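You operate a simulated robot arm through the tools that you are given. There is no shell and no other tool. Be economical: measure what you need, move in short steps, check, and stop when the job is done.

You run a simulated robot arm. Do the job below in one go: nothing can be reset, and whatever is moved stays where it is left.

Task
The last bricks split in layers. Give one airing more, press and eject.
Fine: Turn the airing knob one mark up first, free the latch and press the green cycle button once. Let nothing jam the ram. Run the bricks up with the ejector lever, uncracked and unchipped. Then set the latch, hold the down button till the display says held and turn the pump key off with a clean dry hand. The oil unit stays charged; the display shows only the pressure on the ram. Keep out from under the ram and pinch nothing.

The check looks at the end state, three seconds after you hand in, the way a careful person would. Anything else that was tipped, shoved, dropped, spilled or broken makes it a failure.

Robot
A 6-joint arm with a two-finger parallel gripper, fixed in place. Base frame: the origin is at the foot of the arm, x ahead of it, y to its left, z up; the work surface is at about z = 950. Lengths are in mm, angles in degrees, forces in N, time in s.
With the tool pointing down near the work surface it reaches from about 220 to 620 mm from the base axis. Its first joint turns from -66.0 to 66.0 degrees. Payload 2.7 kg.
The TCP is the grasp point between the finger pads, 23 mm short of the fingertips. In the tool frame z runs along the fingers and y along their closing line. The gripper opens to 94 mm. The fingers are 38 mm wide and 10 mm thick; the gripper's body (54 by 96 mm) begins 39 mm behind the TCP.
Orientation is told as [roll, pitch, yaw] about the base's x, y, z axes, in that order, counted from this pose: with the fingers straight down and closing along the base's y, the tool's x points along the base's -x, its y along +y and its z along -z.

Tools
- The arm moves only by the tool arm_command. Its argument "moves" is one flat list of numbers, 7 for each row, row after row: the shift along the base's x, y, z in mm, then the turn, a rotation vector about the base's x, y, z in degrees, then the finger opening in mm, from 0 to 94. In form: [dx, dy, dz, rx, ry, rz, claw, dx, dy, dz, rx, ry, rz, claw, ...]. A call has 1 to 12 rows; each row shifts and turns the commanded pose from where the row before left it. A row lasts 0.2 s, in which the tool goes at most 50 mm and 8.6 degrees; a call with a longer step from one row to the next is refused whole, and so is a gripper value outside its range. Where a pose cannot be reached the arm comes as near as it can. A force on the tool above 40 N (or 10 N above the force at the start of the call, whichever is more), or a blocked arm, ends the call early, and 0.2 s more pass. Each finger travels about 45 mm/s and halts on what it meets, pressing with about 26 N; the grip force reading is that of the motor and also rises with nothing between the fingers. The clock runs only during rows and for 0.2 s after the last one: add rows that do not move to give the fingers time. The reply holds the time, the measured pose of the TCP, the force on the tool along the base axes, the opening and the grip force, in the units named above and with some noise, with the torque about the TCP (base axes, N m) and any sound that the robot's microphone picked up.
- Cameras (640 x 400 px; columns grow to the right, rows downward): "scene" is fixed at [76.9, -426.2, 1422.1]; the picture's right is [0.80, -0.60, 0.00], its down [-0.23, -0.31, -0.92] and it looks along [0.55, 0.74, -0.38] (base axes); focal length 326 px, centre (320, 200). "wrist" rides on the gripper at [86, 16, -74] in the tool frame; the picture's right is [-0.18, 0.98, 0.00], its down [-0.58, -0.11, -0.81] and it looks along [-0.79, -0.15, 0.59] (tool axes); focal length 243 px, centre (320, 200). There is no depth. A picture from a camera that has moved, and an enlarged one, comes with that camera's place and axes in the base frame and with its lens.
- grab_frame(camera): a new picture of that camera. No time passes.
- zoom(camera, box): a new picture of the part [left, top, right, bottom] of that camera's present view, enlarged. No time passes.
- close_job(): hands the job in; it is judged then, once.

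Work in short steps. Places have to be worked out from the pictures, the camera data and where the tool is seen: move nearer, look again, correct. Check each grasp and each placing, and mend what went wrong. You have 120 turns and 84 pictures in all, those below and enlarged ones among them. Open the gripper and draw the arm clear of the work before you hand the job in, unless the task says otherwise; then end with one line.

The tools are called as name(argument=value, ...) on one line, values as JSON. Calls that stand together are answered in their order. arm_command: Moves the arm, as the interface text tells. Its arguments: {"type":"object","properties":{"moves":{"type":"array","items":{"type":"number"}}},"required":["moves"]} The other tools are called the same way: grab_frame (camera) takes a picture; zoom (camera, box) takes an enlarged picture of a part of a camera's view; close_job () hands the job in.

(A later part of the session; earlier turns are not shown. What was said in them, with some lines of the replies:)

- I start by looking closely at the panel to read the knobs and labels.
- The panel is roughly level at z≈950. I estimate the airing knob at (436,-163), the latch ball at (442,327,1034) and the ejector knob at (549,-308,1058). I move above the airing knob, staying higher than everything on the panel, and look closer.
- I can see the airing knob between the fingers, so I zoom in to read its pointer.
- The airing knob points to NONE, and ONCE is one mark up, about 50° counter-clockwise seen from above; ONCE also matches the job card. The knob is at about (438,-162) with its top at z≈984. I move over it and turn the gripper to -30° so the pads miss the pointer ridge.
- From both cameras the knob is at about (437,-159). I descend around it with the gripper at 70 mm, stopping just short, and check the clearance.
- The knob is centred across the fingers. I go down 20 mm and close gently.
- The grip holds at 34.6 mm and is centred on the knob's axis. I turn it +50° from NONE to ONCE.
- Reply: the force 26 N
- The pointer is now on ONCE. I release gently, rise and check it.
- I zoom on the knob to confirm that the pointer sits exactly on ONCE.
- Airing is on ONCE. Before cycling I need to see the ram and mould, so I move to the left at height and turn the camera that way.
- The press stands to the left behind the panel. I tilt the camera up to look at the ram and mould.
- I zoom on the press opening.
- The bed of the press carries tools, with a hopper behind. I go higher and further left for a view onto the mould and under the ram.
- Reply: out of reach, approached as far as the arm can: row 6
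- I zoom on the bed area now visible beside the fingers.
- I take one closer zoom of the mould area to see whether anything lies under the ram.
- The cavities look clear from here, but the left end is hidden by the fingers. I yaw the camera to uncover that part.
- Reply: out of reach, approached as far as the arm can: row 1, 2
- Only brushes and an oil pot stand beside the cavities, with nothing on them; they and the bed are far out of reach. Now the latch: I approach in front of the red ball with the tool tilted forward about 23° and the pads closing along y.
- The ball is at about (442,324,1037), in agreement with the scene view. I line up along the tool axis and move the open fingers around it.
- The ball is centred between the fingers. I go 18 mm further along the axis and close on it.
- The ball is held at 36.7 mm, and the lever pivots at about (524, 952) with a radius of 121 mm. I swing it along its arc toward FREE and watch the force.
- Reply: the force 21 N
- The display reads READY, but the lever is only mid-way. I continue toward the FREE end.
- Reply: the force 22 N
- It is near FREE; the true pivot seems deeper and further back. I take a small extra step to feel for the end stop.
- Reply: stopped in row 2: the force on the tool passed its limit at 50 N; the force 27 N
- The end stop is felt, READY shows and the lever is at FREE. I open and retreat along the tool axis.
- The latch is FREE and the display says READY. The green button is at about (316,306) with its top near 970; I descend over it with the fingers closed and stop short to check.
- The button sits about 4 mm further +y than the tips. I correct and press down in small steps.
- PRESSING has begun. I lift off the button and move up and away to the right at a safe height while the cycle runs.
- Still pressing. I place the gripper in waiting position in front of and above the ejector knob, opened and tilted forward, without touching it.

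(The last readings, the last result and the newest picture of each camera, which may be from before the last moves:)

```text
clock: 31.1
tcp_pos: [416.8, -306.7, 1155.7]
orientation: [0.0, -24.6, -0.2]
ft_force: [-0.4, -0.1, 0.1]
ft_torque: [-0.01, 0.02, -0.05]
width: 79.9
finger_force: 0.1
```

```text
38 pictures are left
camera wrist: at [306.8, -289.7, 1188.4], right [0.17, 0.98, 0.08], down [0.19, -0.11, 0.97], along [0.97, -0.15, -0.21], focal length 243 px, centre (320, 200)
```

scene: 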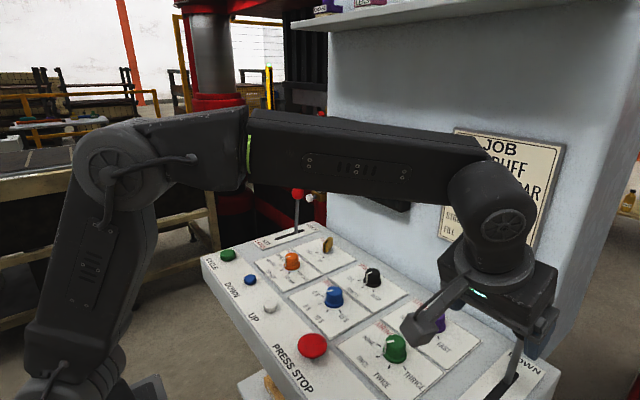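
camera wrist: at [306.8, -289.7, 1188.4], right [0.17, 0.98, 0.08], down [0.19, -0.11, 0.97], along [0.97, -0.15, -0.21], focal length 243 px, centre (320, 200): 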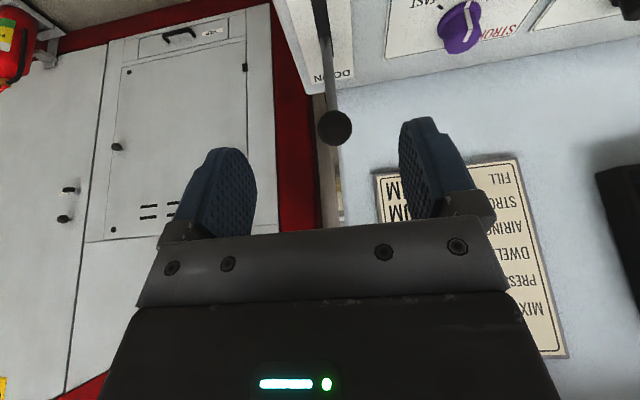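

The knob is at about (549,-306,1059). The arm hides the display from the scene camera, so I yaw the wrist camera toward the display and wait.

arm_command(moves=[0, 0, 0, 0, 0, 8, 80, 0, 0, 0, 0, 0, 8, 80, 0, 0, 0, 0, 0, 8, 80, 0, 0, 0, 0, 0, 8, 80, 0, 0, 0, 0, 0, 0, 80, 0, 0, 0, 0, 0, 0, 80, 0, 0, 0, 0, 0, 0, 80, 0, 0, 0, 0, 0, 0, 80, 0, 0, 0, 0, 0, 0, 80, 0, 0, 0, 0, 0, 0, 80])

grab_frame(camera="wrist")

```text
clock: 33.3
tcp_pos: [416.5, -307.1, 1154.9]
orientation: [-0.1, -24.5, 32.0]
ft_force: [-0.2, 0.6, 0.5]
ft_torque: [0.0, -0.01, -0.01]
width: 80.2
finger_force: 0.1
```

```text
37 pictures are left
camera wrist: at [314.5, -350.9, 1187.5], right [-0.38, 0.92, 0.08], down [0.22, 0.01, 0.97], along [0.9, 0.39, -0.21], focal length 243 px, centre (320, 200)
```

wrist: 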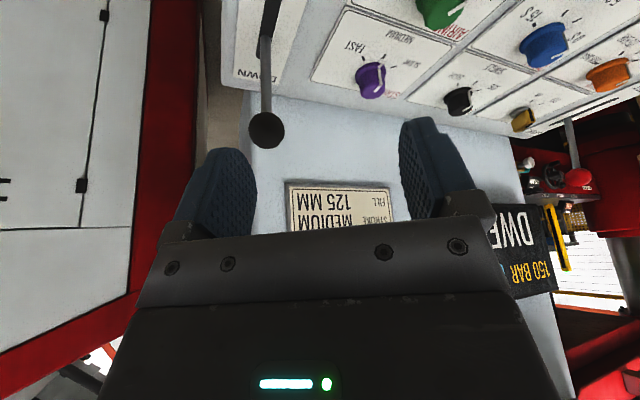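

The display shows 150 BAR and DWELL. I wait.

arm_command(moves=[0, 0, 0, 0, 0, 0, 80, 0, 0, 0, 0, 0, 0, 80, 0, 0, 0, 0, 0, 0, 80, 0, 0, 0, 0, 0, 0, 80, 0, 0, 0, 0, 0, 0, 80, 0, 0, 0, 0, 0, 0, 80, 0, 0, 0, 0, 0, 0, 80, 0, 0, 0, 0, 0, 0, 80, 0, 0, 0, 0, 0, 0, 80, 0, 0, 0, 0, 0, 0, 80, 0, 0, 0, 0, 0, 0, 80, 0, 0, 0, 0, 0, 0, 80])

arm_command(moves=[0, 0, 0, 0, 0, 0, 80, 0, 0, 0, 0, 0, 0, 80, 0, 0, 0, 0, 0, 0, 80, 0, 0, 0, 0, 0, 0, 80, 0, 0, 0, 0, 0, 0, 80, 0, 0, 0, 0, 0, 0, 80, 0, 0, 0, 0, 0, 0, 80, 0, 0, 0, 0, 0, 0, 80, 0, 0, 0, 0, 0, 0, 80, 0, 0, 0, 0, 0, 0, 80, 0, 0, 0, 0, 0, 0, 80, 0, 0, 0, 0, 0, 0, 80])

zoom(camera="wrist", box=[440, 120, 640, 320])

```text
clock: 35.9
tcp_pos: [415.6, -307.8, 1155.8]
orientation: [0.0, -24.5, 31.9]
ft_force: [0.8, 0.1, -0.3]
ft_torque: [0.02, 0.03, 0.01]
width: 79.9
finger_force: 0.2
```

```text
clock: 38.5
tcp_pos: [416.2, -306.8, 1156.6]
orientation: [-0.1, -24.6, 31.9]
ft_force: [-0.9, 0.3, -0.2]
ft_torque: [-0.01, 0.0, -0.03]
width: 79.9
finger_force: 0.1
```

```text
2.00 times, centred on (540, 220) of wrist
camera zoom: at [314.5, -350.9, 1187.5], right [-0.38, 0.92, 0.08], down [0.22, 0.01, 0.97], along [0.9, 0.39, -0.21], focal length 485 px, centre (-120, 160)
```

zoom: 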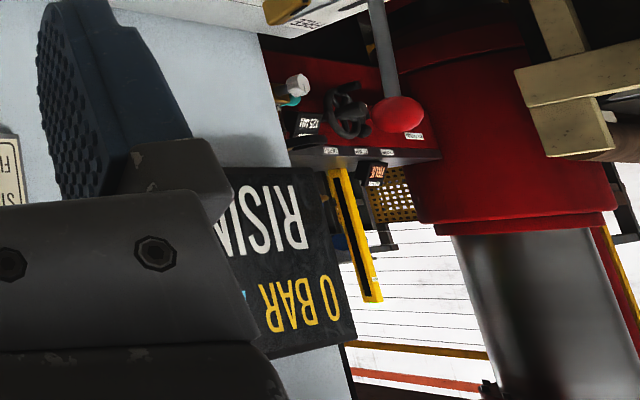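

RISING at 0 BAR: the ram is going up. I wait until it says the cycle is done.

arm_command(moves=[0, 0, 0, 0, 0, 0, 80, 0, 0, 0, 0, 0, 0, 80, 0, 0, 0, 0, 0, 0, 80, 0, 0, 0, 0, 0, 0, 80, 0, 0, 0, 0, 0, 0, 80, 0, 0, 0, 0, 0, 0, 80, 0, 0, 0, 0, 0, 0, 80, 0, 0, 0, 0, 0, 0, 80, 0, 0, 0, 0, 0, 0, 80, 0, 0, 0, 0, 0, 0, 80, 0, 0, 0, 0, 0, 0, 80, 0, 0, 0, 0, 0, 0, 80])

zoom(camera="wrist", box=[440, 120, 640, 320])

```text
clock: 41.1
tcp_pos: [416.0, -307.1, 1155.3]
orientation: [0.0, -24.6, 32.0]
ft_force: [0.5, 0.0, -0.2]
ft_torque: [0.0, 0.02, 0.0]
width: 80.1
finger_force: 0.1
```

```text
2.00 times, centred on (540, 220) of wrist
camera zoom: at [314.5, -350.9, 1187.5], right [-0.38, 0.92, 0.08], down [0.22, 0.01, 0.97], along [0.9, 0.39, -0.21], focal length 485 px, centre (-120, 160)
```

zoom: 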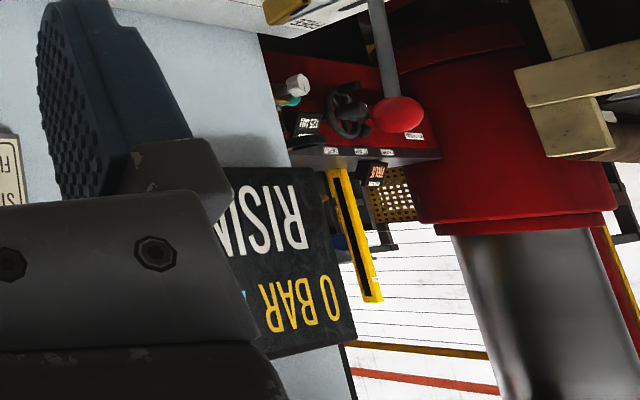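

Still RISING; I keep waiting.

arm_command(moves=[0, 0, 0, 0, 0, 0, 80, 0, 0, 0, 0, 0, 0, 80, 0, 0, 0, 0, 0, 0, 80, 0, 0, 0, 0, 0, 0, 80, 0, 0, 0, 0, 0, 0, 80, 0, 0, 0, 0, 0, 0, 80, 0, 0, 0, 0, 0, 0, 80, 0, 0, 0, 0, 0, 0, 80, 0, 0, 0, 0, 0, 0, 80, 0, 0, 0, 0, 0, 0, 80, 0, 0, 0, 0, 0, 0, 80, 0, 0, 0, 0, 0, 0, 80])

arm_command(moves=[0, 0, 0, 0, 0, 0, 80, 0, 0, 0, 0, 0, 0, 80, 0, 0, 0, 0, 0, 0, 80, 0, 0, 0, 0, 0, 0, 80, 0, 0, 0, 0, 0, 0, 80, 0, 0, 0, 0, 0, 0, 80, 0, 0, 0, 0, 0, 0, 80, 0, 0, 0, 0, 0, 0, 80])

zoom(camera="wrist", box=[440, 120, 640, 320])

```text
clock: 43.7
tcp_pos: [415.3, -307.6, 1155.7]
orientation: [0.0, -24.6, 32.0]
ft_force: [-0.1, 0.6, -0.3]
ft_torque: [-0.03, 0.0, -0.03]
width: 79.7
finger_force: 0.1
```

```text
clock: 45.5
tcp_pos: [415.7, -307.6, 1155.1]
orientation: [0.0, -24.4, 31.9]
ft_force: [0.9, -0.1, 0.5]
ft_torque: [-0.02, -0.02, -0.04]
width: 80.0
finger_force: 0.0
```

```text
2.00 times, centred on (540, 220) of wrist
camera zoom: at [314.5, -350.9, 1187.5], right [-0.38, 0.92, 0.08], down [0.22, 0.01, 0.97], along [0.9, 0.39, -0.21], focal length 485 px, centre (-120, 160)
```

zoom: 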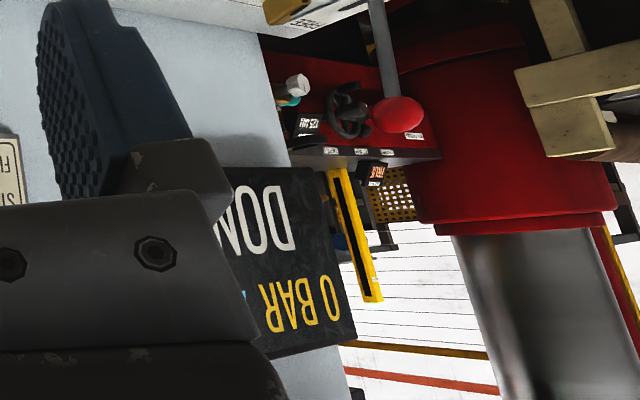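

DONE is shown. I turn back to yaw 0, tilt further and line up with the ejector knob along the tool axis.

arm_command(moves=[0, 0, 0, 0, 0, -8, 80, 0, 0, 0, 0, 0, -8, 80, 0, 0, 0, 0, 0, -8, 75, 0, 0, 0, 0, 0, -8, 70, 35, 0.5, -14, 0, -8, 0, 70, 35, 0.5, -14, 0, -8, 0, 70, 18, 0, -14, 0, 0, 0, 70, 0, 0, 0, 0, 0, 0, 70])

grab_frame(camera="wrist")

zoom(camera="scene", box=[400, 200, 620, 400])

```text
clock: 47.3
tcp_pos: [505.2, -306.1, 1114.4]
orientation: [0.0, -40.6, -0.1]
ft_force: [0.5, -0.1, 0.0]
ft_torque: [0.03, 0.01, -0.01]
width: 70.2
finger_force: 0.1
```

```text
33 pictures are left
camera wrist: at [390.3, -290.5, 1113.8], right [0.14, 0.98, 0.12], down [-0.08, -0.11, 0.99], along [0.99, -0.15, 0.07], focal length 243 px, centre (320, 200)
```

wrist: 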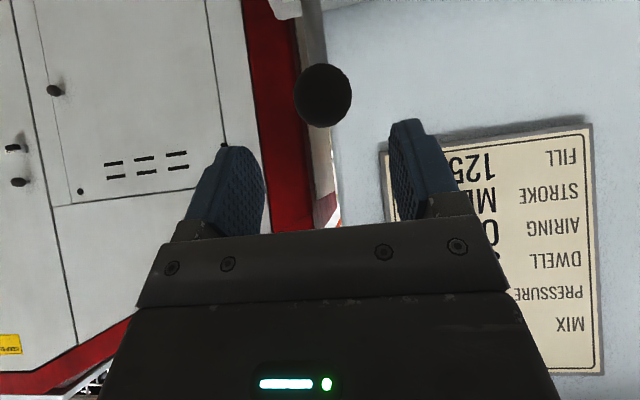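

```text
2.00 times, centred on (510, 300) of scene
camera zoom: at [76.9, -426.2, 1422.1], right [0.8, -0.6, 0.0], down [-0.23, -0.31, -0.92], along [0.55, 0.74, -0.38], focal length 651 px, centre (-60, 0)
```

zoom: 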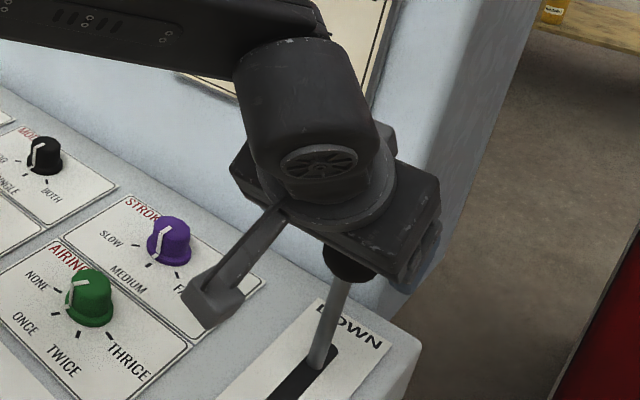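

Knob confirmed at (549,-305,1059). I advance 70 mm along the axis and close on it gently.

arm_command(moves=[16, 0.5, -19, 0, 0, 0, 70, 16, 0.5, -19, 0, 0, 0, 70, 11, 0.5, -15, 0, 0, 0, 70, 0, 0, 0, 0, 0, 0, 55, 0, 0, 0, 0, 0, 0, 40, 0, 0, 0, 0, 0, 0, 24, 0, 0, 0, 0, 0, 0, 24, 0, 0, 0, 0, 0, 0, 24])

grab_frame(camera="wrist")

```text
clock: 49.1
tcp_pos: [546.7, -304.2, 1059.8]
orientation: [0.0, -40.6, -0.1]
ft_force: [0.8, 5.1, -1.3]
ft_torque: [0.0, -0.18, 0.03]
width: 37.0
finger_force: 44.5
```

```text
31 pictures are left
camera wrist: at [433.1, -288.8, 1060.4], right [0.14, 0.98, 0.12], down [-0.08, -0.11, 0.99], along [0.99, -0.15, 0.07], focal length 243 px, centre (320, 200)
```

wrist: 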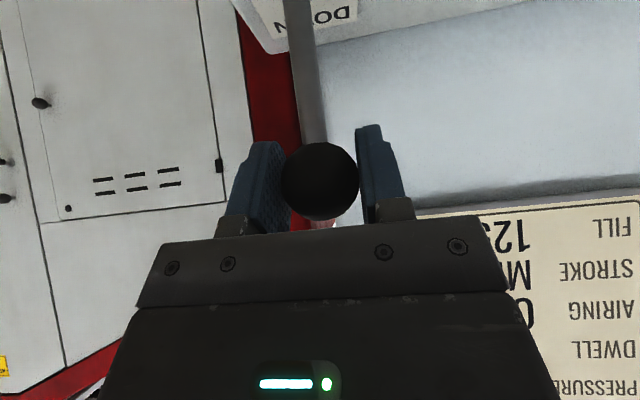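

The knob is gripped. I pull toward UP slowly, at about 25 mm/s, watching the force.

arm_command(moves=[-4, 0, 0, 0, 0, 0, 24, -5, 0, 0, 0, 0, 0, 24, -5, 0, -0.4, 0, 0, 0, 24, -5, 0, -0.7, 0, 1, 0, 24, -5, 0, -1, 0, 1, 0, 24])

grab_frame(camera="scene")

```text
clock: 50.3
tcp_pos: [524.5, -306.2, 1061.0]
orientation: [-0.1, -38.8, 0.0]
ft_force: [10.3, 1.9, 4.2]
ft_torque: [-0.03, -1.29, 0.02]
width: 37.0
finger_force: 44.6
```

```text
30 pictures are left
```

scene: 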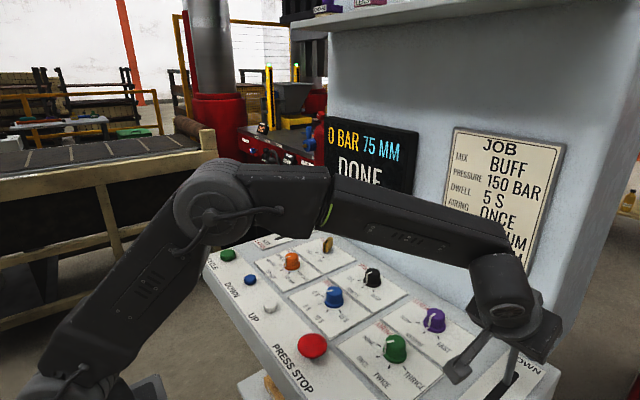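

75 MM and DONE are on the display, and the lever moves with low force. I continue slowly along the arc.

arm_command(moves=[-5.8, 0, -0.4, 0, 2, 0, 24, -5.9, 0, -0.7, 0, 2, 0, 24, -5.9, 0, -1, 0, 2, 0, 24, -5.7, 0, -1.3, 0, 2, 0, 24, -5.7, 0, -1.5, 0, 2, 0, 24, -5.6, 0, -1.9, 0, 2, 0, 24])

zoom(camera="scene", box=[320, 100, 580, 400])

```text
clock: 51.7
tcp_pos: [488.5, -305.8, 1052.6]
orientation: [0.1, -26.5, -0.1]
ft_force: [10.6, 0.1, 1.1]
ft_torque: [-0.01, -1.25, 0.0]
width: 37.2
finger_force: 44.6
```

```text
1.33 times, centred on (450, 250) of scene
camera zoom: at [77.2, -426.2, 1422.1], right [0.8, -0.6, 0.0], down [-0.23, -0.31, -0.92], along [0.55, 0.74, -0.38], focal length 434 px, centre (147, 133)
```

zoom: 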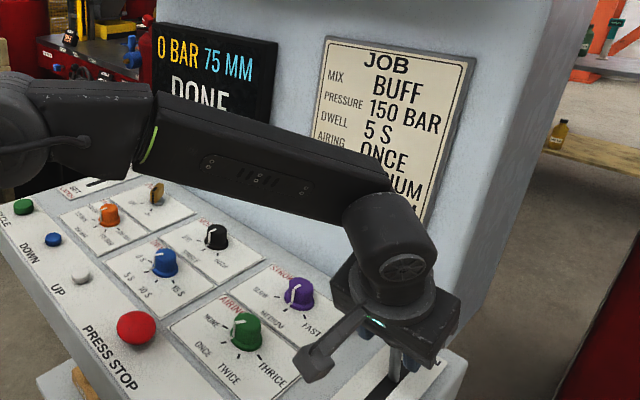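

Tracking is good at about 10 N. I continue to the UP end.

arm_command(moves=[-5.6, 0, -2.2, 0, 1.5, 0, 24, -5.3, 0, -2.4, 0, 1.5, 0, 24, -5.3, 0, -2.8, 0, 1.5, 0, 24, -5.1, 0, -3, 0, 1.5, 0, 24, -4.9, 0, -3.2, 0, 1.5, 0, 24, -4.8, 0, -3.6, 0, 1.5, 0, 24, -4.5, 0, -3.7, 0, 1.5, 0, 24])

zoom(camera="scene", box=[320, 100, 580, 400])

```text
clock: 53.3
tcp_pos: [454.5, -305.9, 1031.1]
orientation: [-0.1, -16.0, -0.1]
ft_force: [-0.8, 1.3, 15.7]
ft_torque: [-0.03, -1.38, 0.05]
width: 36.8
finger_force: 45.3
```

```text
1.33 times, centred on (450, 250) of scene
camera zoom: at [76.6, -426.0, 1422.2], right [0.8, -0.6, 0.0], down [-0.23, -0.31, -0.92], along [0.55, 0.74, -0.38], focal length 434 px, centre (147, 133)
```

zoom: 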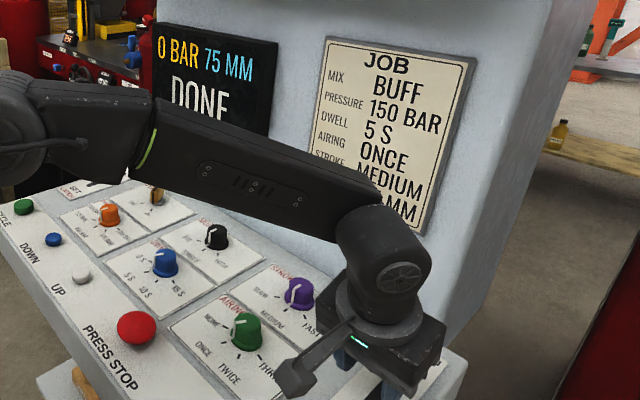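

Still DONE. I go on in small steps until the end stop.

arm_command(moves=[-4.4, 0, -3.8, 0, 1, 0, 24, -4.2, 0, -4, 0, 1, 0, 24, -4, 0, -4.2, 0, 1, 0, 24, -4, 0, -4.4, 0, 1, 0, 24, 0, 0, 0, 0, 0, 0, 24])

zoom(camera="scene", box=[320, 100, 580, 400])

grab_frame(camera="wrist")

```text
clock: 54.5
tcp_pos: [439.5, -304.9, 1015.6]
orientation: [-0.2, -12.4, -0.1]
ft_force: [10.1, -1.9, 17.4]
ft_torque: [-0.04, -1.16, -0.09]
width: 36.9
finger_force: 45.2
```

```text
1.33 times, centred on (450, 250) of scene
camera zoom: at [76.9, -426.1, 1422.1], right [0.8, -0.6, 0.0], down [-0.23, -0.31, -0.92], along [0.55, 0.74, -0.38], focal length 434 px, centre (147, 133)
```

zoom: 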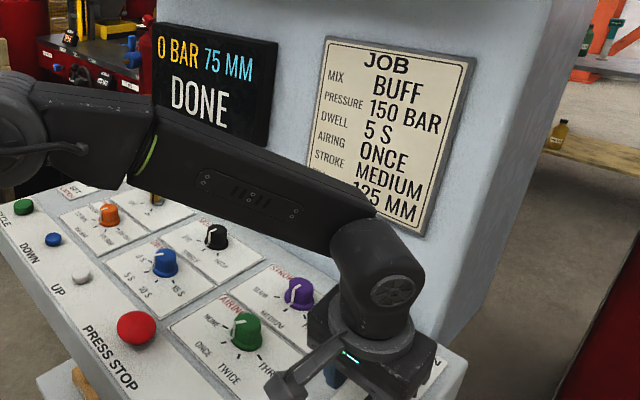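

```text
26 pictures are left
camera wrist: at [338.5, -288.6, 1070.4], right [0.18, 0.98, 0.04], down [0.39, -0.11, 0.91], along [0.9, -0.15, -0.41], focal length 243 px, centre (320, 200)
```

wrist: 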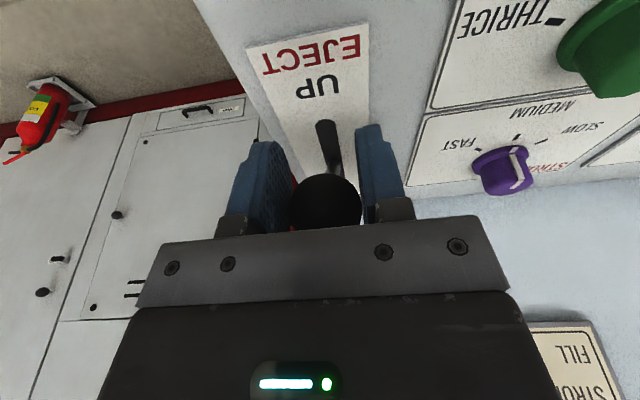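

No hard stop yet. I take a few more small steps.

arm_command(moves=[-3.5, 0, -4, 0, 0, 0, 24, -3.5, 0, -4, 0, 0, 0, 24, -3.2, 0, -4.2, 0, 0, 0, 24, 0, 0, 0, 0, 0, 0, 24])

zoom(camera="scene", box=[180, 80, 420, 240])

```text
clock: 55.5
tcp_pos: [426.7, -306.0, 1001.9]
orientation: [0.1, -11.9, -0.1]
ft_force: [-0.8, 0.4, -0.9]
ft_torque: [-0.05, 0.04, 0.03]
width: 24.5
finger_force: 0.4
```

```text
2.50 times, centred on (300, 160) of scene
camera zoom: at [76.9, -426.2, 1422.1], right [0.8, -0.6, 0.0], down [-0.23, -0.31, -0.92], along [0.55, 0.74, -0.38], focal length 814 px, centre (370, 300)
```

zoom: 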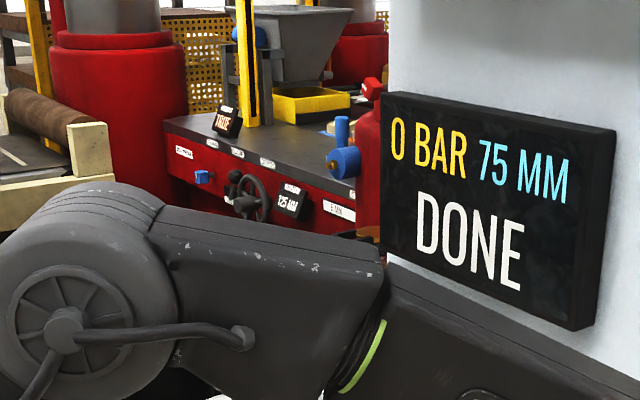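

The knob slipped out of the pads, probably at its end stop. I look before moving.

grab_frame(camera="wrist")

zoom(camera="scene", box=[400, 250, 580, 400])

```text
24 pictures are left
camera wrist: at [326.1, -289.3, 1055.8], right [0.18, 0.98, 0.04], down [0.4, -0.11, 0.91], along [0.9, -0.15, -0.42], focal length 243 px, centre (320, 200)
```

wrist: 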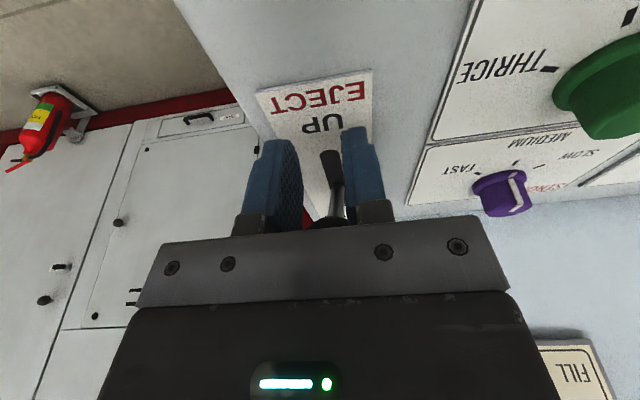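

```text
2.67 times, centred on (490, 325) of scene
camera zoom: at [76.9, -426.2, 1422.1], right [0.8, -0.6, 0.0], down [-0.23, -0.31, -0.92], along [0.55, 0.74, -0.38], focal length 868 px, centre (-133, -133)
```

zoom: 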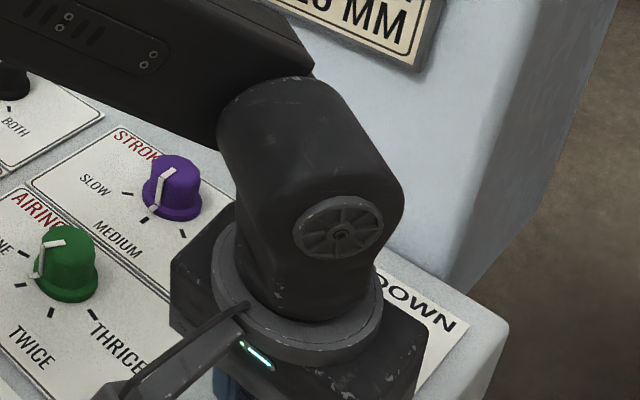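

The fingers are now in front of the knob with no force on them. I open, back off in -x, then go up and look.

arm_command(moves=[0, 0, 0, 0, 0, 0, 45, 0, 0, 0, 0, 0, 0, 60, -20, 0, 0, 0, 0, 0, 60, -35, 0, 5, 0, 0, 0, 60, -20, 0, 35, 0, 0, 0, 60, 0, 0, 40, 0, 0, 0, 60, 0, 0, 30, 0, 0, 0, 60, 0, 0, 0, 0, 0, 0, 60])

grab_frame(camera="wrist")

grab_frame(camera="scene")

```text
clock: 57.3
tcp_pos: [350.6, -305.5, 1113.4]
orientation: [0.1, -12.1, -0.1]
ft_force: [0.2, -0.7, 0.8]
ft_torque: [0.01, -0.02, -0.02]
width: 59.8
finger_force: 0.0
```

```text
22 pictures are left
camera wrist: at [250.4, -288.8, 1168.3], right [0.18, 0.98, 0.04], down [0.4, -0.11, 0.91], along [0.9, -0.15, -0.41], focal length 243 px, centre (320, 200)
```

wrist: 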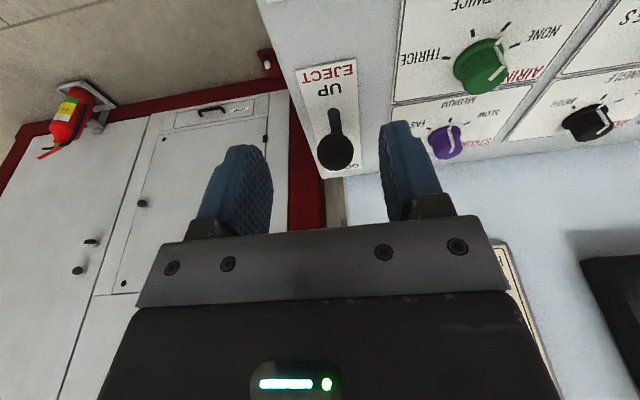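

```text
21 pictures are left
```

scene: 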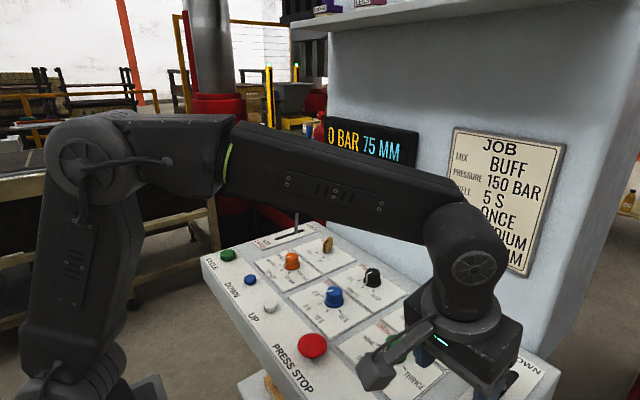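

The lever stays at the UP end, with its knob at about (446,-304,1030). On the way to the latch I go to the earlier high viewpoint to check that the bricks stand up out of the mould.

arm_command(moves=[-5, 20, 40, 0, 0, 0, 30, -5, 40, 20, 0, 0, 0, 0, -5, 43, 20, 0, 0, 0, 0, -5, 43, 20, 0, 0, 0, 0, -5, 43, 20, 0, 0, 0, 0, -5, 43, 20, 0, 0, 0, 0, -5, 43, 20, 0, 0, 0, 0, -5, 43, 20, 0, 0, 0, 0, -5, 43, 20, 0, 0, 0, 0, -5, 43, 20, 0, 0, 0, 0, -5, 43, 20, 0, 0, 0, 0, -5, 43, 20, 0, 0, 0, 0])

arm_command(moves=[-5, 43, 15, 0, -7, 0, 0, -5, 43, 10, 0, -5, 0, 0, -5, 40, 10, 0, 0, 8, 0, 0, 15, 0, 0, 0, 8, 0, 0, 0, 0, 0, 0, 8, 0, 0, 0, 0, 0, 0, 0, 0])

grab_frame(camera="wrist")

```text
clock: 59.9
tcp_pos: [289.3, 186.3, 1372.6]
orientation: [0.0, -12.0, -0.2]
ft_force: [0.3, -0.4, -1.2]
ft_torque: [-0.02, -0.03, -0.05]
width: 0.0
finger_force: 26.6
```

```text
clock: 61.3
tcp_pos: [276.0, 327.1, 1406.6]
orientation: [0.0, -24.0, 24.1]
ft_force: [0.0, 0.2, 0.5]
ft_torque: [-0.02, 0.02, 0.0]
width: 0.0
finger_force: 26.2
```

```text
20 pictures are left
camera wrist: at [169.3, 296.7, 1439.8], right [-0.25, 0.97, 0.08], down [0.23, -0.02, 0.97], along [0.94, 0.26, -0.22], focal length 243 px, centre (320, 200)
```

wrist: 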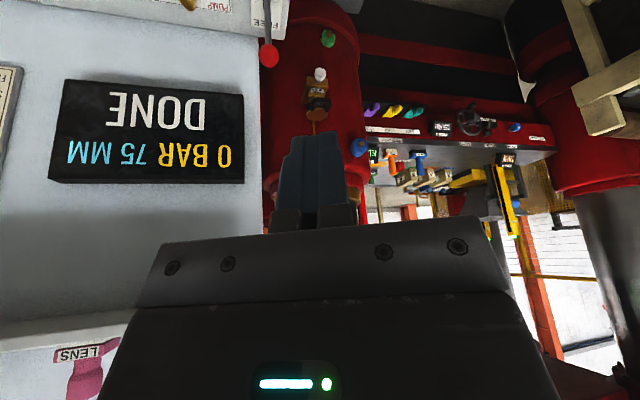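

I zoom on the mould to inspect the bricks.

zoom(camera="wrist", box=[360, 120, 500, 220])

```text
4.00 times, centred on (430, 170) of wrist
camera zoom: at [169.3, 296.7, 1439.8], right [-0.25, 0.97, 0.08], down [0.23, -0.02, 0.97], along [0.94, 0.26, -0.22], focal length 970 px, centre (-120, 320)
```

zoom: 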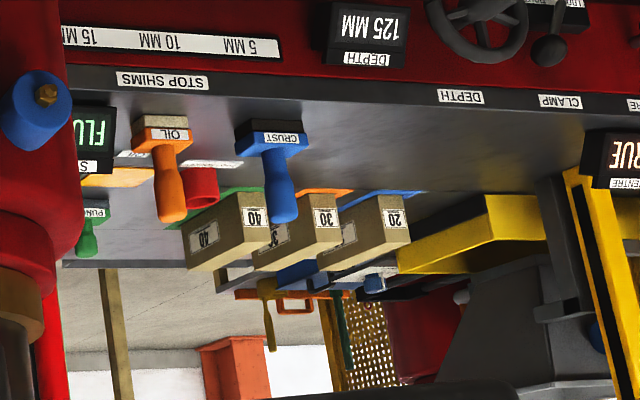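

The three bricks stand up whole and the flush display lights up. Next the latch: I return to yaw 0, tilt 40° and move to the pre-grasp above the ball.

arm_command(moves=[27, -0.3, -30, 0, 0, -8, 0, 27, -0.3, -30, 0, 0, -8, 20, 27, -0.3, -30, 0, 0, -8, 40, 27, -0.3, -30, 0, -8, 0, 60, 27, -0.3, -30, 0, -8, 0, 70, 27, -0.3, -30, 0, 0, 0, 70, 27, -0.3, -30, 0, 0, 0, 70, 27, -0.3, -30, 0, 0, 0, 70, 27, -0.3, -32, 0, 0, 0, 70, 0, 0, 0, 0, 0, 0, 70])

grab_frame(camera="wrist")

```text
clock: 63.5
tcp_pos: [521.3, 322.4, 1134.7]
orientation: [0.1, -40.1, 0.0]
ft_force: [-0.4, -1.0, -0.3]
ft_torque: [0.01, 0.01, -0.03]
width: 70.0
finger_force: 0.1
```

```text
18 pictures are left
camera wrist: at [407.1, 338.2, 1136.0], right [0.14, 0.98, 0.12], down [-0.07, -0.11, 0.99], along [0.99, -0.15, 0.06], focal length 243 px, centre (320, 200)
```

wrist: 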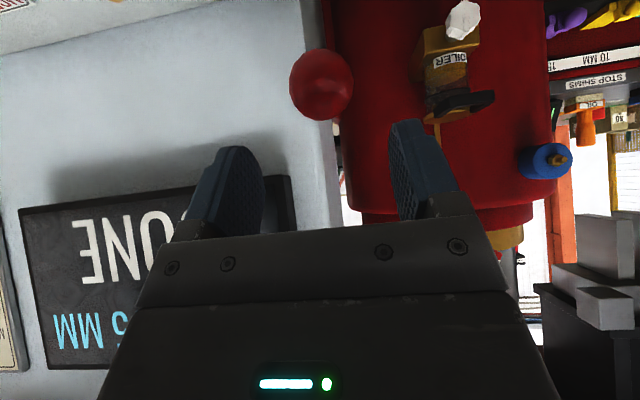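

The ball is where I left it, at about (572,323,1070). I advance along the axis and close.

arm_command(moves=[16, 0.2, -19.5, 0, 0, 0, 70, 16, 0.2, -19.5, 0, 0, 0, 70, 16, 0.2, -20, 0, 0, 0, 70, 2, 0, -3, 0, 0, 0, 55, 0, 0, 0, 0, 0, 0, 40, 0, 0, 0, 0, 0, 0, 24, 0, 0, 0, 0, 0, 0, 24, 0, 0, 0, 0, 0, 0, 24])

```text
clock: 65.3
tcp_pos: [568.7, 324.5, 1073.6]
orientation: [-0.1, -40.1, -0.1]
ft_force: [3.2, -1.6, -1.1]
ft_torque: [0.05, -0.33, 0.05]
width: 36.9
finger_force: 44.7
```

Gripped. I swing the latch back along its arc toward SET.

arm_command(moves=[-16.1, 0, 3, 0, 2, 0, 24, -15.8, 0, 1.8, 0, 2, 0, 24, -15.9, 0, -0.1, 0, 2, 0, 24, -15.7, 0, -2.1, 0, 2, 0, 24, -15.4, 0, -4, 0, 2, 0, 24, -14.7, 0, -5.8, 0, 2, 0, 24])

```text
clock: 66.7
tcp_pos: [477.9, 323.8, 1067.2]
orientation: [0.2, -28.2, -0.1]
ft_force: [11.2, -2.2, -4.6]
ft_torque: [0.03, -1.3, -0.01]
width: 36.8
finger_force: 44.6
```

The arc tracks well. I finish the swing to the SET end.

arm_command(moves=[-14, 0, -7.6, 0, 2, 0, 24, -12.9, 0, -9.2, 0, 2, 0, 24, -8.5, 0, -7.5, 0, 1, 0, 24, -2, 0, -2, 0, 0, 0, 24, 0, 0, 0, 0, 0, 0, 24])

grab_frame(camera="scene")

```text
clock: 67.9
tcp_pos: [440.9, 324.9, 1042.2]
orientation: [0.3, -23.4, -0.3]
ft_force: [24.2, 5.2, 10.8]
ft_torque: [0.17, -0.28, -0.04]
width: 37.0
finger_force: 45.0
```

```text
17 pictures are left
```

scene: 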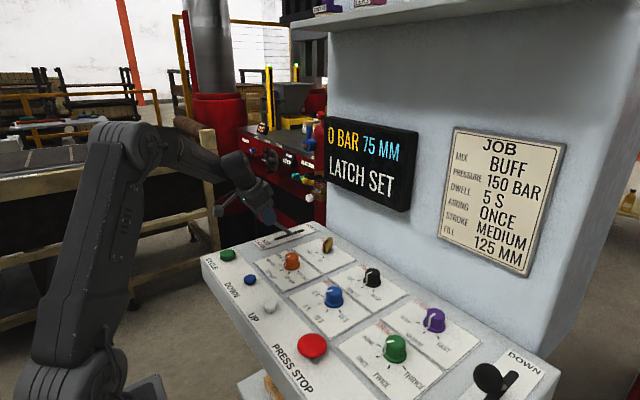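

LATCH SET is shown and the end stop is felt. I release, retreat along the axis and move toward the blue DOWN button at about (318,180), levelling the tool.

arm_command(moves=[0, 0, 0, 0, 0, 0, 50, 0, 0, 0, 0, 0, 0, 68, -8, 0, 18, 0, 0, 0, 70, -14, 0, 35, 0, 0, 0, 70, -12, 0, 30, 0, 0, 0, 50, -25, -40, 0, 0, 8, 0, 20, -25, -40, 0, 0, 8, 0, 0, -20, -40, -10, 0, 7.4, 0, 0, -18, -24, -40, 0, 0, 0, 0, 0, 0, -40, 0, 0, 0, 0, 0, 0, -15, 0, 0, 0, 0, 0, 0, 0, 0, 0, 0, 0])

grab_frame(camera="wrist")

zoom(camera="scene", box=[180, 180, 420, 340])

```text
clock: 70.5
tcp_pos: [316.9, 181.3, 1016.0]
orientation: [0.0, 0.3, -0.1]
ft_force: [-0.9, 0.7, -0.1]
ft_torque: [-0.03, -0.01, 0.01]
width: 0.0
finger_force: 26.3
```

```text
16 pictures are left
camera wrist: at [230.1, 197.1, 1092.2], right [0.19, 0.98, 0.0], down [0.59, -0.11, 0.8], along [0.79, -0.15, -0.6], focal length 243 px, centre (320, 200)
```

wrist: 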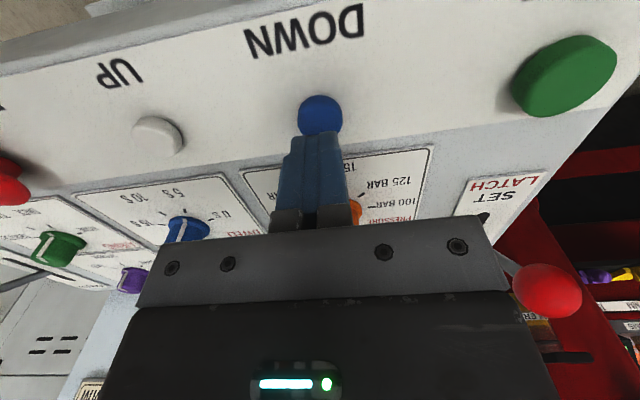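

```text
2.50 times, centred on (300, 260) of scene
camera zoom: at [76.9, -426.2, 1422.1], right [0.8, -0.6, 0.0], down [-0.23, -0.31, -0.92], along [0.55, 0.74, -0.38], focal length 814 px, centre (370, 50)
```

zoom: 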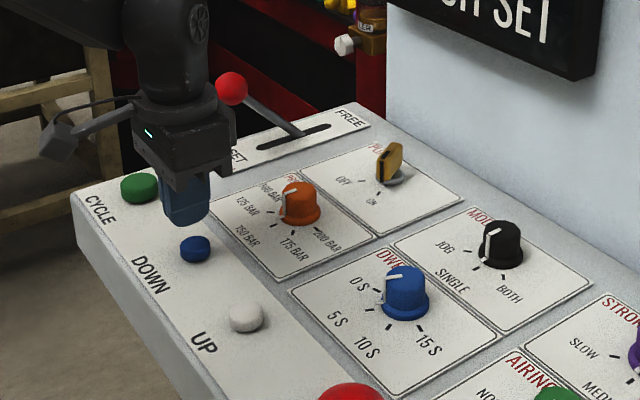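

The blue button is directly below at about (313,181). I press down in small steps and hold.

arm_command(moves=[-4, 0, -12, 0, 0, 0, 0, 0, 0, -6, 0, 0, 0, 0, 0, 0, -4, 0, 0, 0, 0, 0, 0, -2, 0, 0, 0, 0, 0, 0, 0, 0, 0, 0, 0])

zoom(camera="scene", box=[180, 90, 420, 300])

```text
clock: 71.7
tcp_pos: [312.1, 179.9, 992.2]
orientation: [0.0, 0.4, -0.2]
ft_force: [-0.1, 0.2, 1.2]
ft_torque: [0.01, -0.02, 0.01]
width: 0.2
finger_force: 25.8
```

```text
1.90 times, centred on (300, 195) of scene
camera zoom: at [76.9, -426.2, 1422.1], right [0.8, -0.6, 0.0], down [-0.23, -0.31, -0.92], along [0.55, 0.74, -0.38], focal length 620 px, centre (358, 210)
```

zoom: 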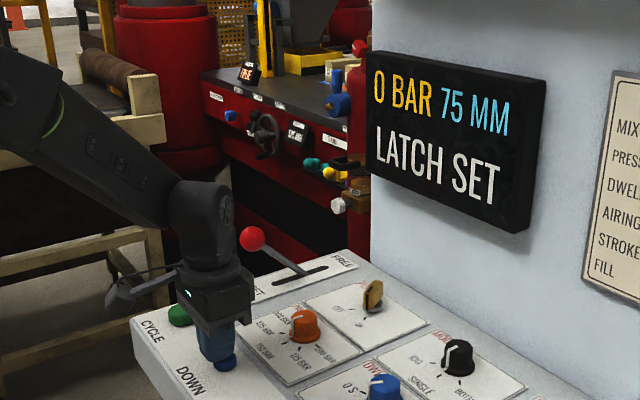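

The fingers only just touch so far. I press a few mm more and hold.

arm_command(moves=[0, 0, -2, 0, 0, 0, 0, 0, 0, -2, 0, 0, 0, 0, 0, 0, -1, 0, 0, 0, 0, 0, 0, 0, 0, 0, 0, 0, 0, 0, 0, 0, 0, 0, 0, 0, 0, 0, 0, 0, 0, 0, 0, 0, 0, 0, 0, 0, 0, 0, 0, 0, 0, 0, 0, 0])

zoom(camera="scene", box=[180, 90, 420, 300])

```text
clock: 73.5
tcp_pos: [312.6, 180.8, 988.5]
orientation: [0.0, 0.2, -0.1]
ft_force: [0.4, 0.0, 0.6]
ft_torque: [-0.02, 0.0, -0.01]
width: 0.0
finger_force: 25.9
```

```text
1.90 times, centred on (300, 195) of scene
camera zoom: at [76.9, -426.2, 1422.1], right [0.8, -0.6, 0.0], down [-0.23, -0.31, -0.92], along [0.55, 0.74, -0.38], focal length 620 px, centre (358, 210)
```

zoom: 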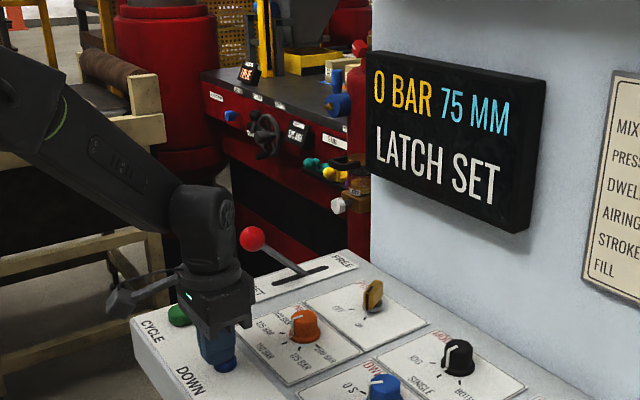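

There is no contact force yet, so this button is lower. I continue down in 2 mm steps and hold.

arm_command(moves=[0, 0, -2, 0, 0, 0, 0, 0, 0, -2, 0, 0, 0, 0, 0, 0, 0, 0, 0, 0, 0, 0, 0, 0, 0, 0, 0, 0])

zoom(camera="scene", box=[200, 90, 420, 300])

```text
clock: 74.5
tcp_pos: [311.9, 180.9, 984.0]
orientation: [0.0, 0.3, -0.1]
ft_force: [1.6, 0.6, 4.4]
ft_torque: [0.0, -0.13, 0.05]
width: 0.0
finger_force: 25.7
heard: click
```

```text
1.90 times, centred on (310, 195) of scene
camera zoom: at [76.9, -426.2, 1422.1], right [0.8, -0.6, 0.0], down [-0.23, -0.31, -0.92], along [0.55, 0.74, -0.38], focal length 620 px, centre (339, 210)
```

zoom: 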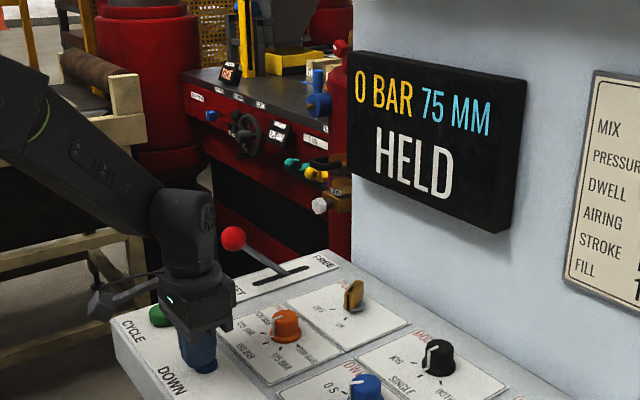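

The display says HELD and I heard a click. I lift off the button and move up near the pump key for a closer look.

arm_command(moves=[0, 0, 15, 0, 0, 0, 0, 0, 0, 40, 0, 0, 0, 0, 10, 0, 35, 0, 0, 0, 20, 40, 0, 0, 0, 0, 0, 40, 40, 0, 0, 0, 0, 0, 50, 40, 0, 0, 0, 0, 0, 50, 0, 0, 0, 0, 0, 0, 50])

zoom(camera="wrist", box=[220, 40, 420, 220])

zoom(camera="scene", box=[290, 210, 370, 270])

```text
clock: 76.1
tcp_pos: [442.7, 180.8, 1076.9]
orientation: [0.0, 0.4, -0.1]
ft_force: [-0.9, 0.7, 0.3]
ft_torque: [0.03, -0.03, 0.01]
width: 49.8
finger_force: 0.1
```

```text
2.22 times, centred on (320, 130) of wrist
camera zoom: at [356.5, 196.1, 1149.9], right [0.19, 0.98, 0.0], down [0.59, -0.11, 0.8], along [0.79, -0.15, -0.6], focal length 539 px, centre (320, 356)
```

zoom: 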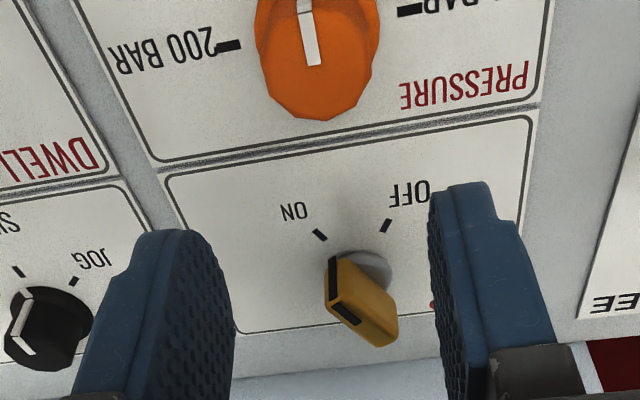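

```text
6.67 times, centred on (330, 240) of scene
camera zoom: at [76.9, -426.2, 1422.1], right [0.8, -0.6, 0.0], down [-0.23, -0.31, -0.92], along [0.55, 0.74, -0.38], focal length 2170 px, centre (253, -67)
```

zoom: 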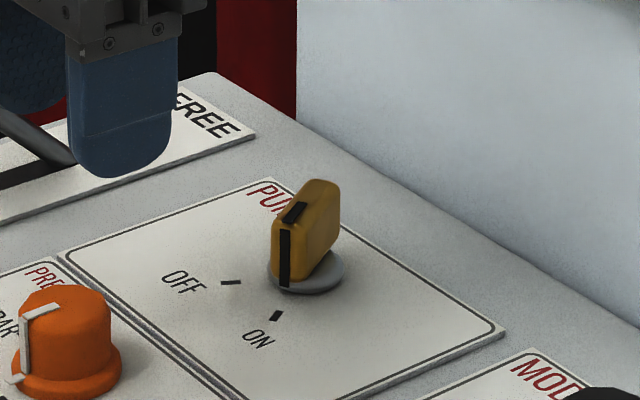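

The key's stripe points to ON, and its centre is at about (548,180) with the bow plate along the ON direction. I go above it with yaw +31° so the pads close across the plate; OFF then takes about -65°.

arm_command(moves=[26.5, -0.2, -5, 0, 0, 8, 60, 26.5, -0.2, -5, 0, 0, 8, 60, 26.5, -0.2, -5, 0, 0, 8, 60, 26.3, -0.2, -7, 0, 0, 8, 60, 0, 0, 0, 0, 0, 0, 60])

grab_frame(camera="wrist")

```text
clock: 77.3
tcp_pos: [548.6, 180.6, 1051.3]
orientation: [0.0, 0.4, 32.0]
ft_force: [-0.2, -0.1, -1.1]
ft_torque: [0.01, -0.03, 0.01]
width: 60.0
finger_force: 0.0
```

```text
9 pictures are left
camera wrist: at [466.2, 148.0, 1126.8], right [-0.36, 0.93, 0.0], down [0.56, 0.22, 0.8], along [0.75, 0.29, -0.6], focal length 243 px, centre (320, 200)
```

wrist: 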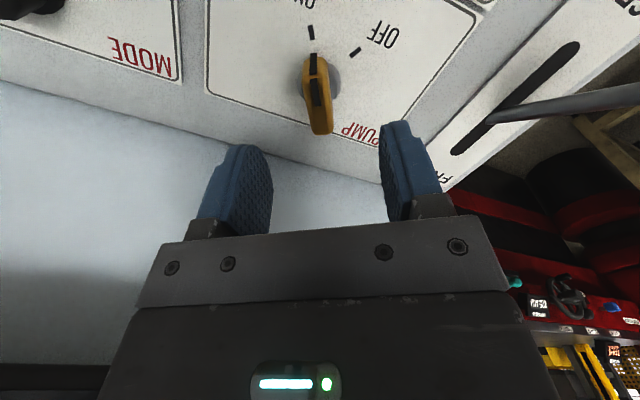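

The key lies centred between the fingers. I descend to z≈990 and close on the plate.

arm_command(moves=[-2, -1, -25, 0, 0, 0, 60, 0, 0, -22, 0, 0, 0, 50, 0, 0, -14, 0, 0, 0, 50, 0, 0, 0, 0, 0, 0, 35, 0, 0, 0, 0, 0, 0, 20, 0, 0, 0, 0, 0, 0, 6, 0, 0, 0, 0, 0, 0, 6, 0, 0, 0, 0, 0, 0, 6])

grab_frame(camera="wrist")

```text
clock: 79.1
tcp_pos: [546.5, 178.5, 992.5]
orientation: [-0.1, 0.4, 31.7]
ft_force: [11.6, -11.9, -3.5]
ft_torque: [0.29, -0.2, -1.52]
width: 15.8
finger_force: 45.1
```

```text
8 pictures are left
camera wrist: at [464.5, 146.3, 1065.9], right [-0.36, 0.93, 0.0], down [0.55, 0.22, 0.8], along [0.75, 0.29, -0.6], focal length 243 px, centre (320, 200)
```

wrist: 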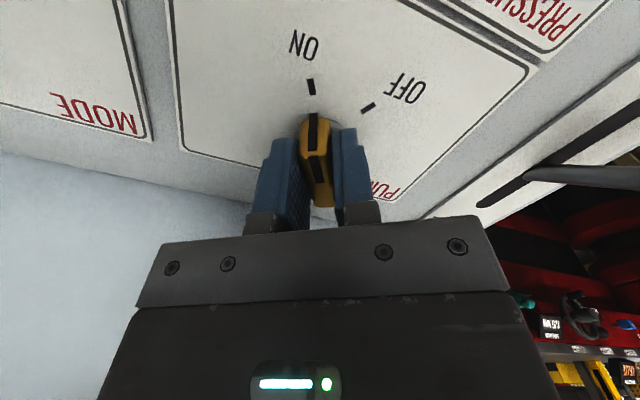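

The plate is gripped at 15.8 mm. I turn it clockwise toward OFF.

arm_command(moves=[0.5, -0.6, 0, 0, 0, -6, 6, 0, 0, 0, 0, 0, -8, 6, 0, 0, 0, 0, 0, -8, 6, 0, 0, 0, 0, 0, -8, 6, 0, 0, 0, 0, 0, -8, 6, 0, 0, 0, 0, 0, -8, 6, 0, 0, 0, 0, 0, -8, 6, 0, 0, 0, 0, 0, -7, 6, 0, 0, 0, 0, 0, -3, 6, 0, 0, 0, 0, 0, 0, 6])

grab_frame(camera="scene")

```text
clock: 81.3
tcp_pos: [546.5, 181.5, 991.6]
orientation: [0.1, 0.5, -31.8]
ft_force: [9.5, 29.8, -10.8]
ft_torque: [0.5, 0.92, 1.82]
width: 16.2
finger_force: 45.3
```

```text
7 pictures are left
```

scene: 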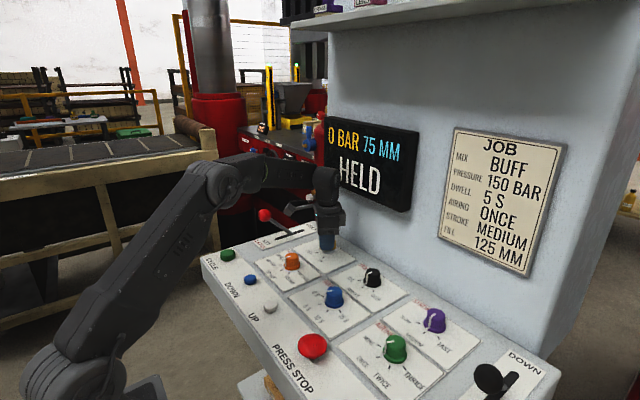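

The turn ended against resistance, as at a stop. I check the key's pointer with the wrist camera.

zoom(camera="wrist", box=[230, 60, 410, 220])

```text
2.50 times, centred on (320, 140) of wrist
camera zoom: at [481.8, 240.9, 1066.3], right [0.67, 0.74, 0.0], down [0.44, -0.4, 0.8], along [0.59, -0.54, -0.6], focal length 606 px, centre (320, 350)
```

zoom: 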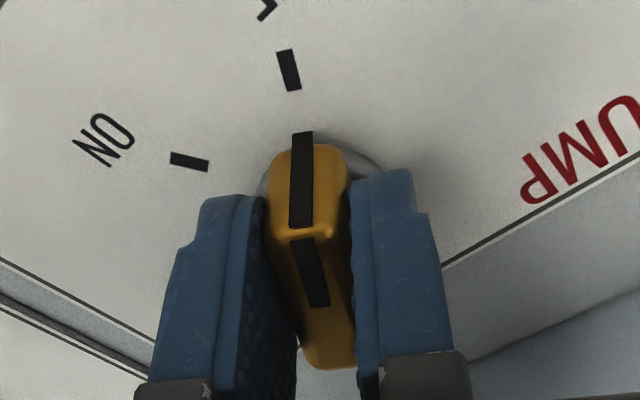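

The pointer lines up with OFF. I release, lift clear and check both key and display.

arm_command(moves=[0, 0, 0, 0, 0, 0, 25, 0, 0, 0, 0, 0, 0, 45, 0, 0, 0, 0, 0, 0, 55, 0, 0, 25, 0, 0, 0, 55, 0, 0, 40, 0, 0, 0, 55, -20, 0, 30, 0, 0, 8, 60, -45, 0, 0, 0, 0, 8, 70, -45, 0, 0, 0, 0, 8, 94, -45, 0, 0, 0, 0, 8, 94, 0, 0, 0, 0, 0, 0, 94])

zoom(camera="scene", box=[210, 110, 430, 290])

grab_frame(camera="wrist")

```text
clock: 83.5
tcp_pos: [387.5, 179.1, 1085.3]
orientation: [0.0, 0.3, 0.0]
ft_force: [0.2, -0.1, -0.2]
ft_torque: [-0.01, -0.01, 0.02]
width: 94.0
finger_force: 0.0
```

```text
2.22 times, centred on (320, 200) of scene
camera zoom: at [76.9, -426.2, 1422.1], right [0.8, -0.6, 0.0], down [-0.23, -0.31, -0.92], along [0.55, 0.74, -0.38], focal length 723 px, centre (320, 200)
```

zoom: 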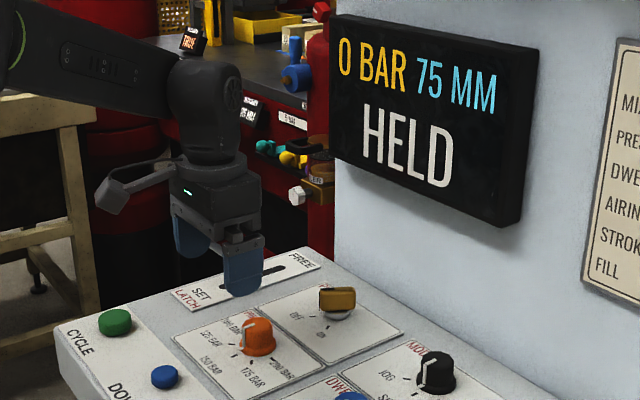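

```text
4 pictures are left
camera wrist: at [302.8, 194.2, 1160.4], right [0.18, 0.98, 0.0], down [0.59, -0.11, 0.8], along [0.79, -0.15, -0.6], focal length 243 px, centre (320, 200)
```

wrist: 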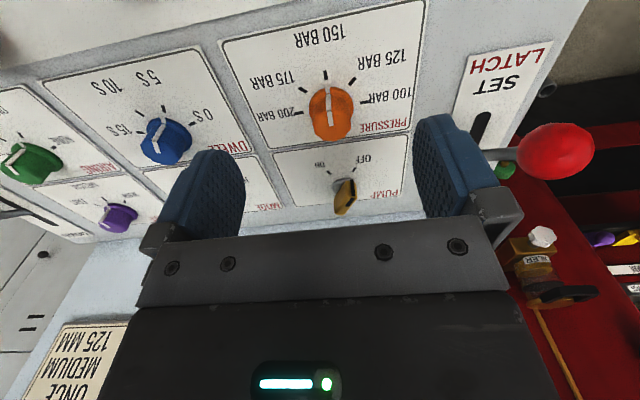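

I zoom on the key to confirm OFF.

zoom(camera="wrist", box=[290, 140, 400, 220])

```text
5.00 times, centred on (345, 180) of wrist
camera zoom: at [302.8, 194.2, 1160.4], right [0.18, 0.98, 0.0], down [0.59, -0.11, 0.8], along [0.79, -0.15, -0.6], focal length 1213 px, centre (195, 300)
```

zoom: 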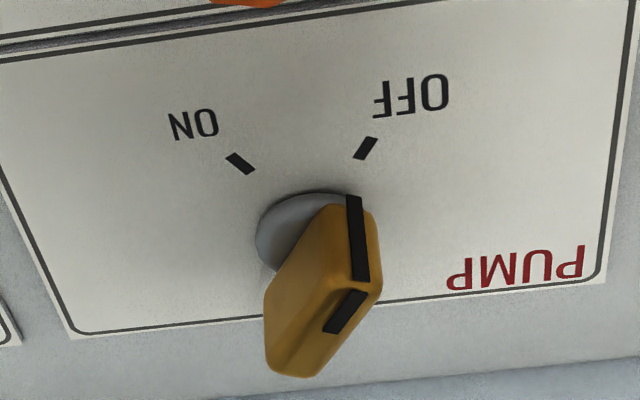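

The key points at OFF. I draw the arm up to its starting area and take a final look.

arm_command(moves=[-10, 2, 40, 0, 0, 0, 94, -20, 4, 40, 0, 0, 0, 94, -20, 4, 40, 0, 0, 0, 94, -20, 4, 40, 0, 0, 0, 94, -18, 4, 40, 0, 0, 0, 94, 0, 0, 0, 0, 0, 0, 94])

grab_frame(camera="scene")

```text
clock: 84.9
tcp_pos: [305.8, 197.0, 1287.5]
orientation: [0.0, 0.2, -0.1]
ft_force: [-0.5, -1.0, 0.2]
ft_torque: [-0.02, 0.0, -0.01]
width: 94.0
finger_force: 0.1
```

```text
2 pictures are left
```

scene: 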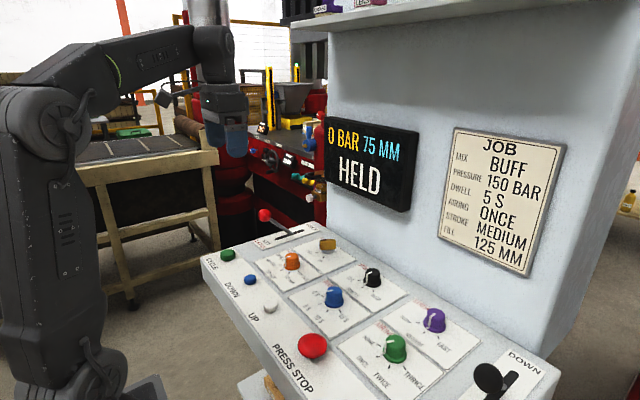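

Airing is on ONCE, the bricks are up, the latch is set, HELD shows, the key is OFF and the arm is clear. I hand the job in.

close_job()

```text
The job is handed in.
```

Job handed in: airing went up one mark (NONE to ONCE), one cycle was pressed, and the three bricks are up and look whole. The latch is set, the display reads HELD, the pump key is at OFF and the arm is clear; the ejector lever is left at UP.
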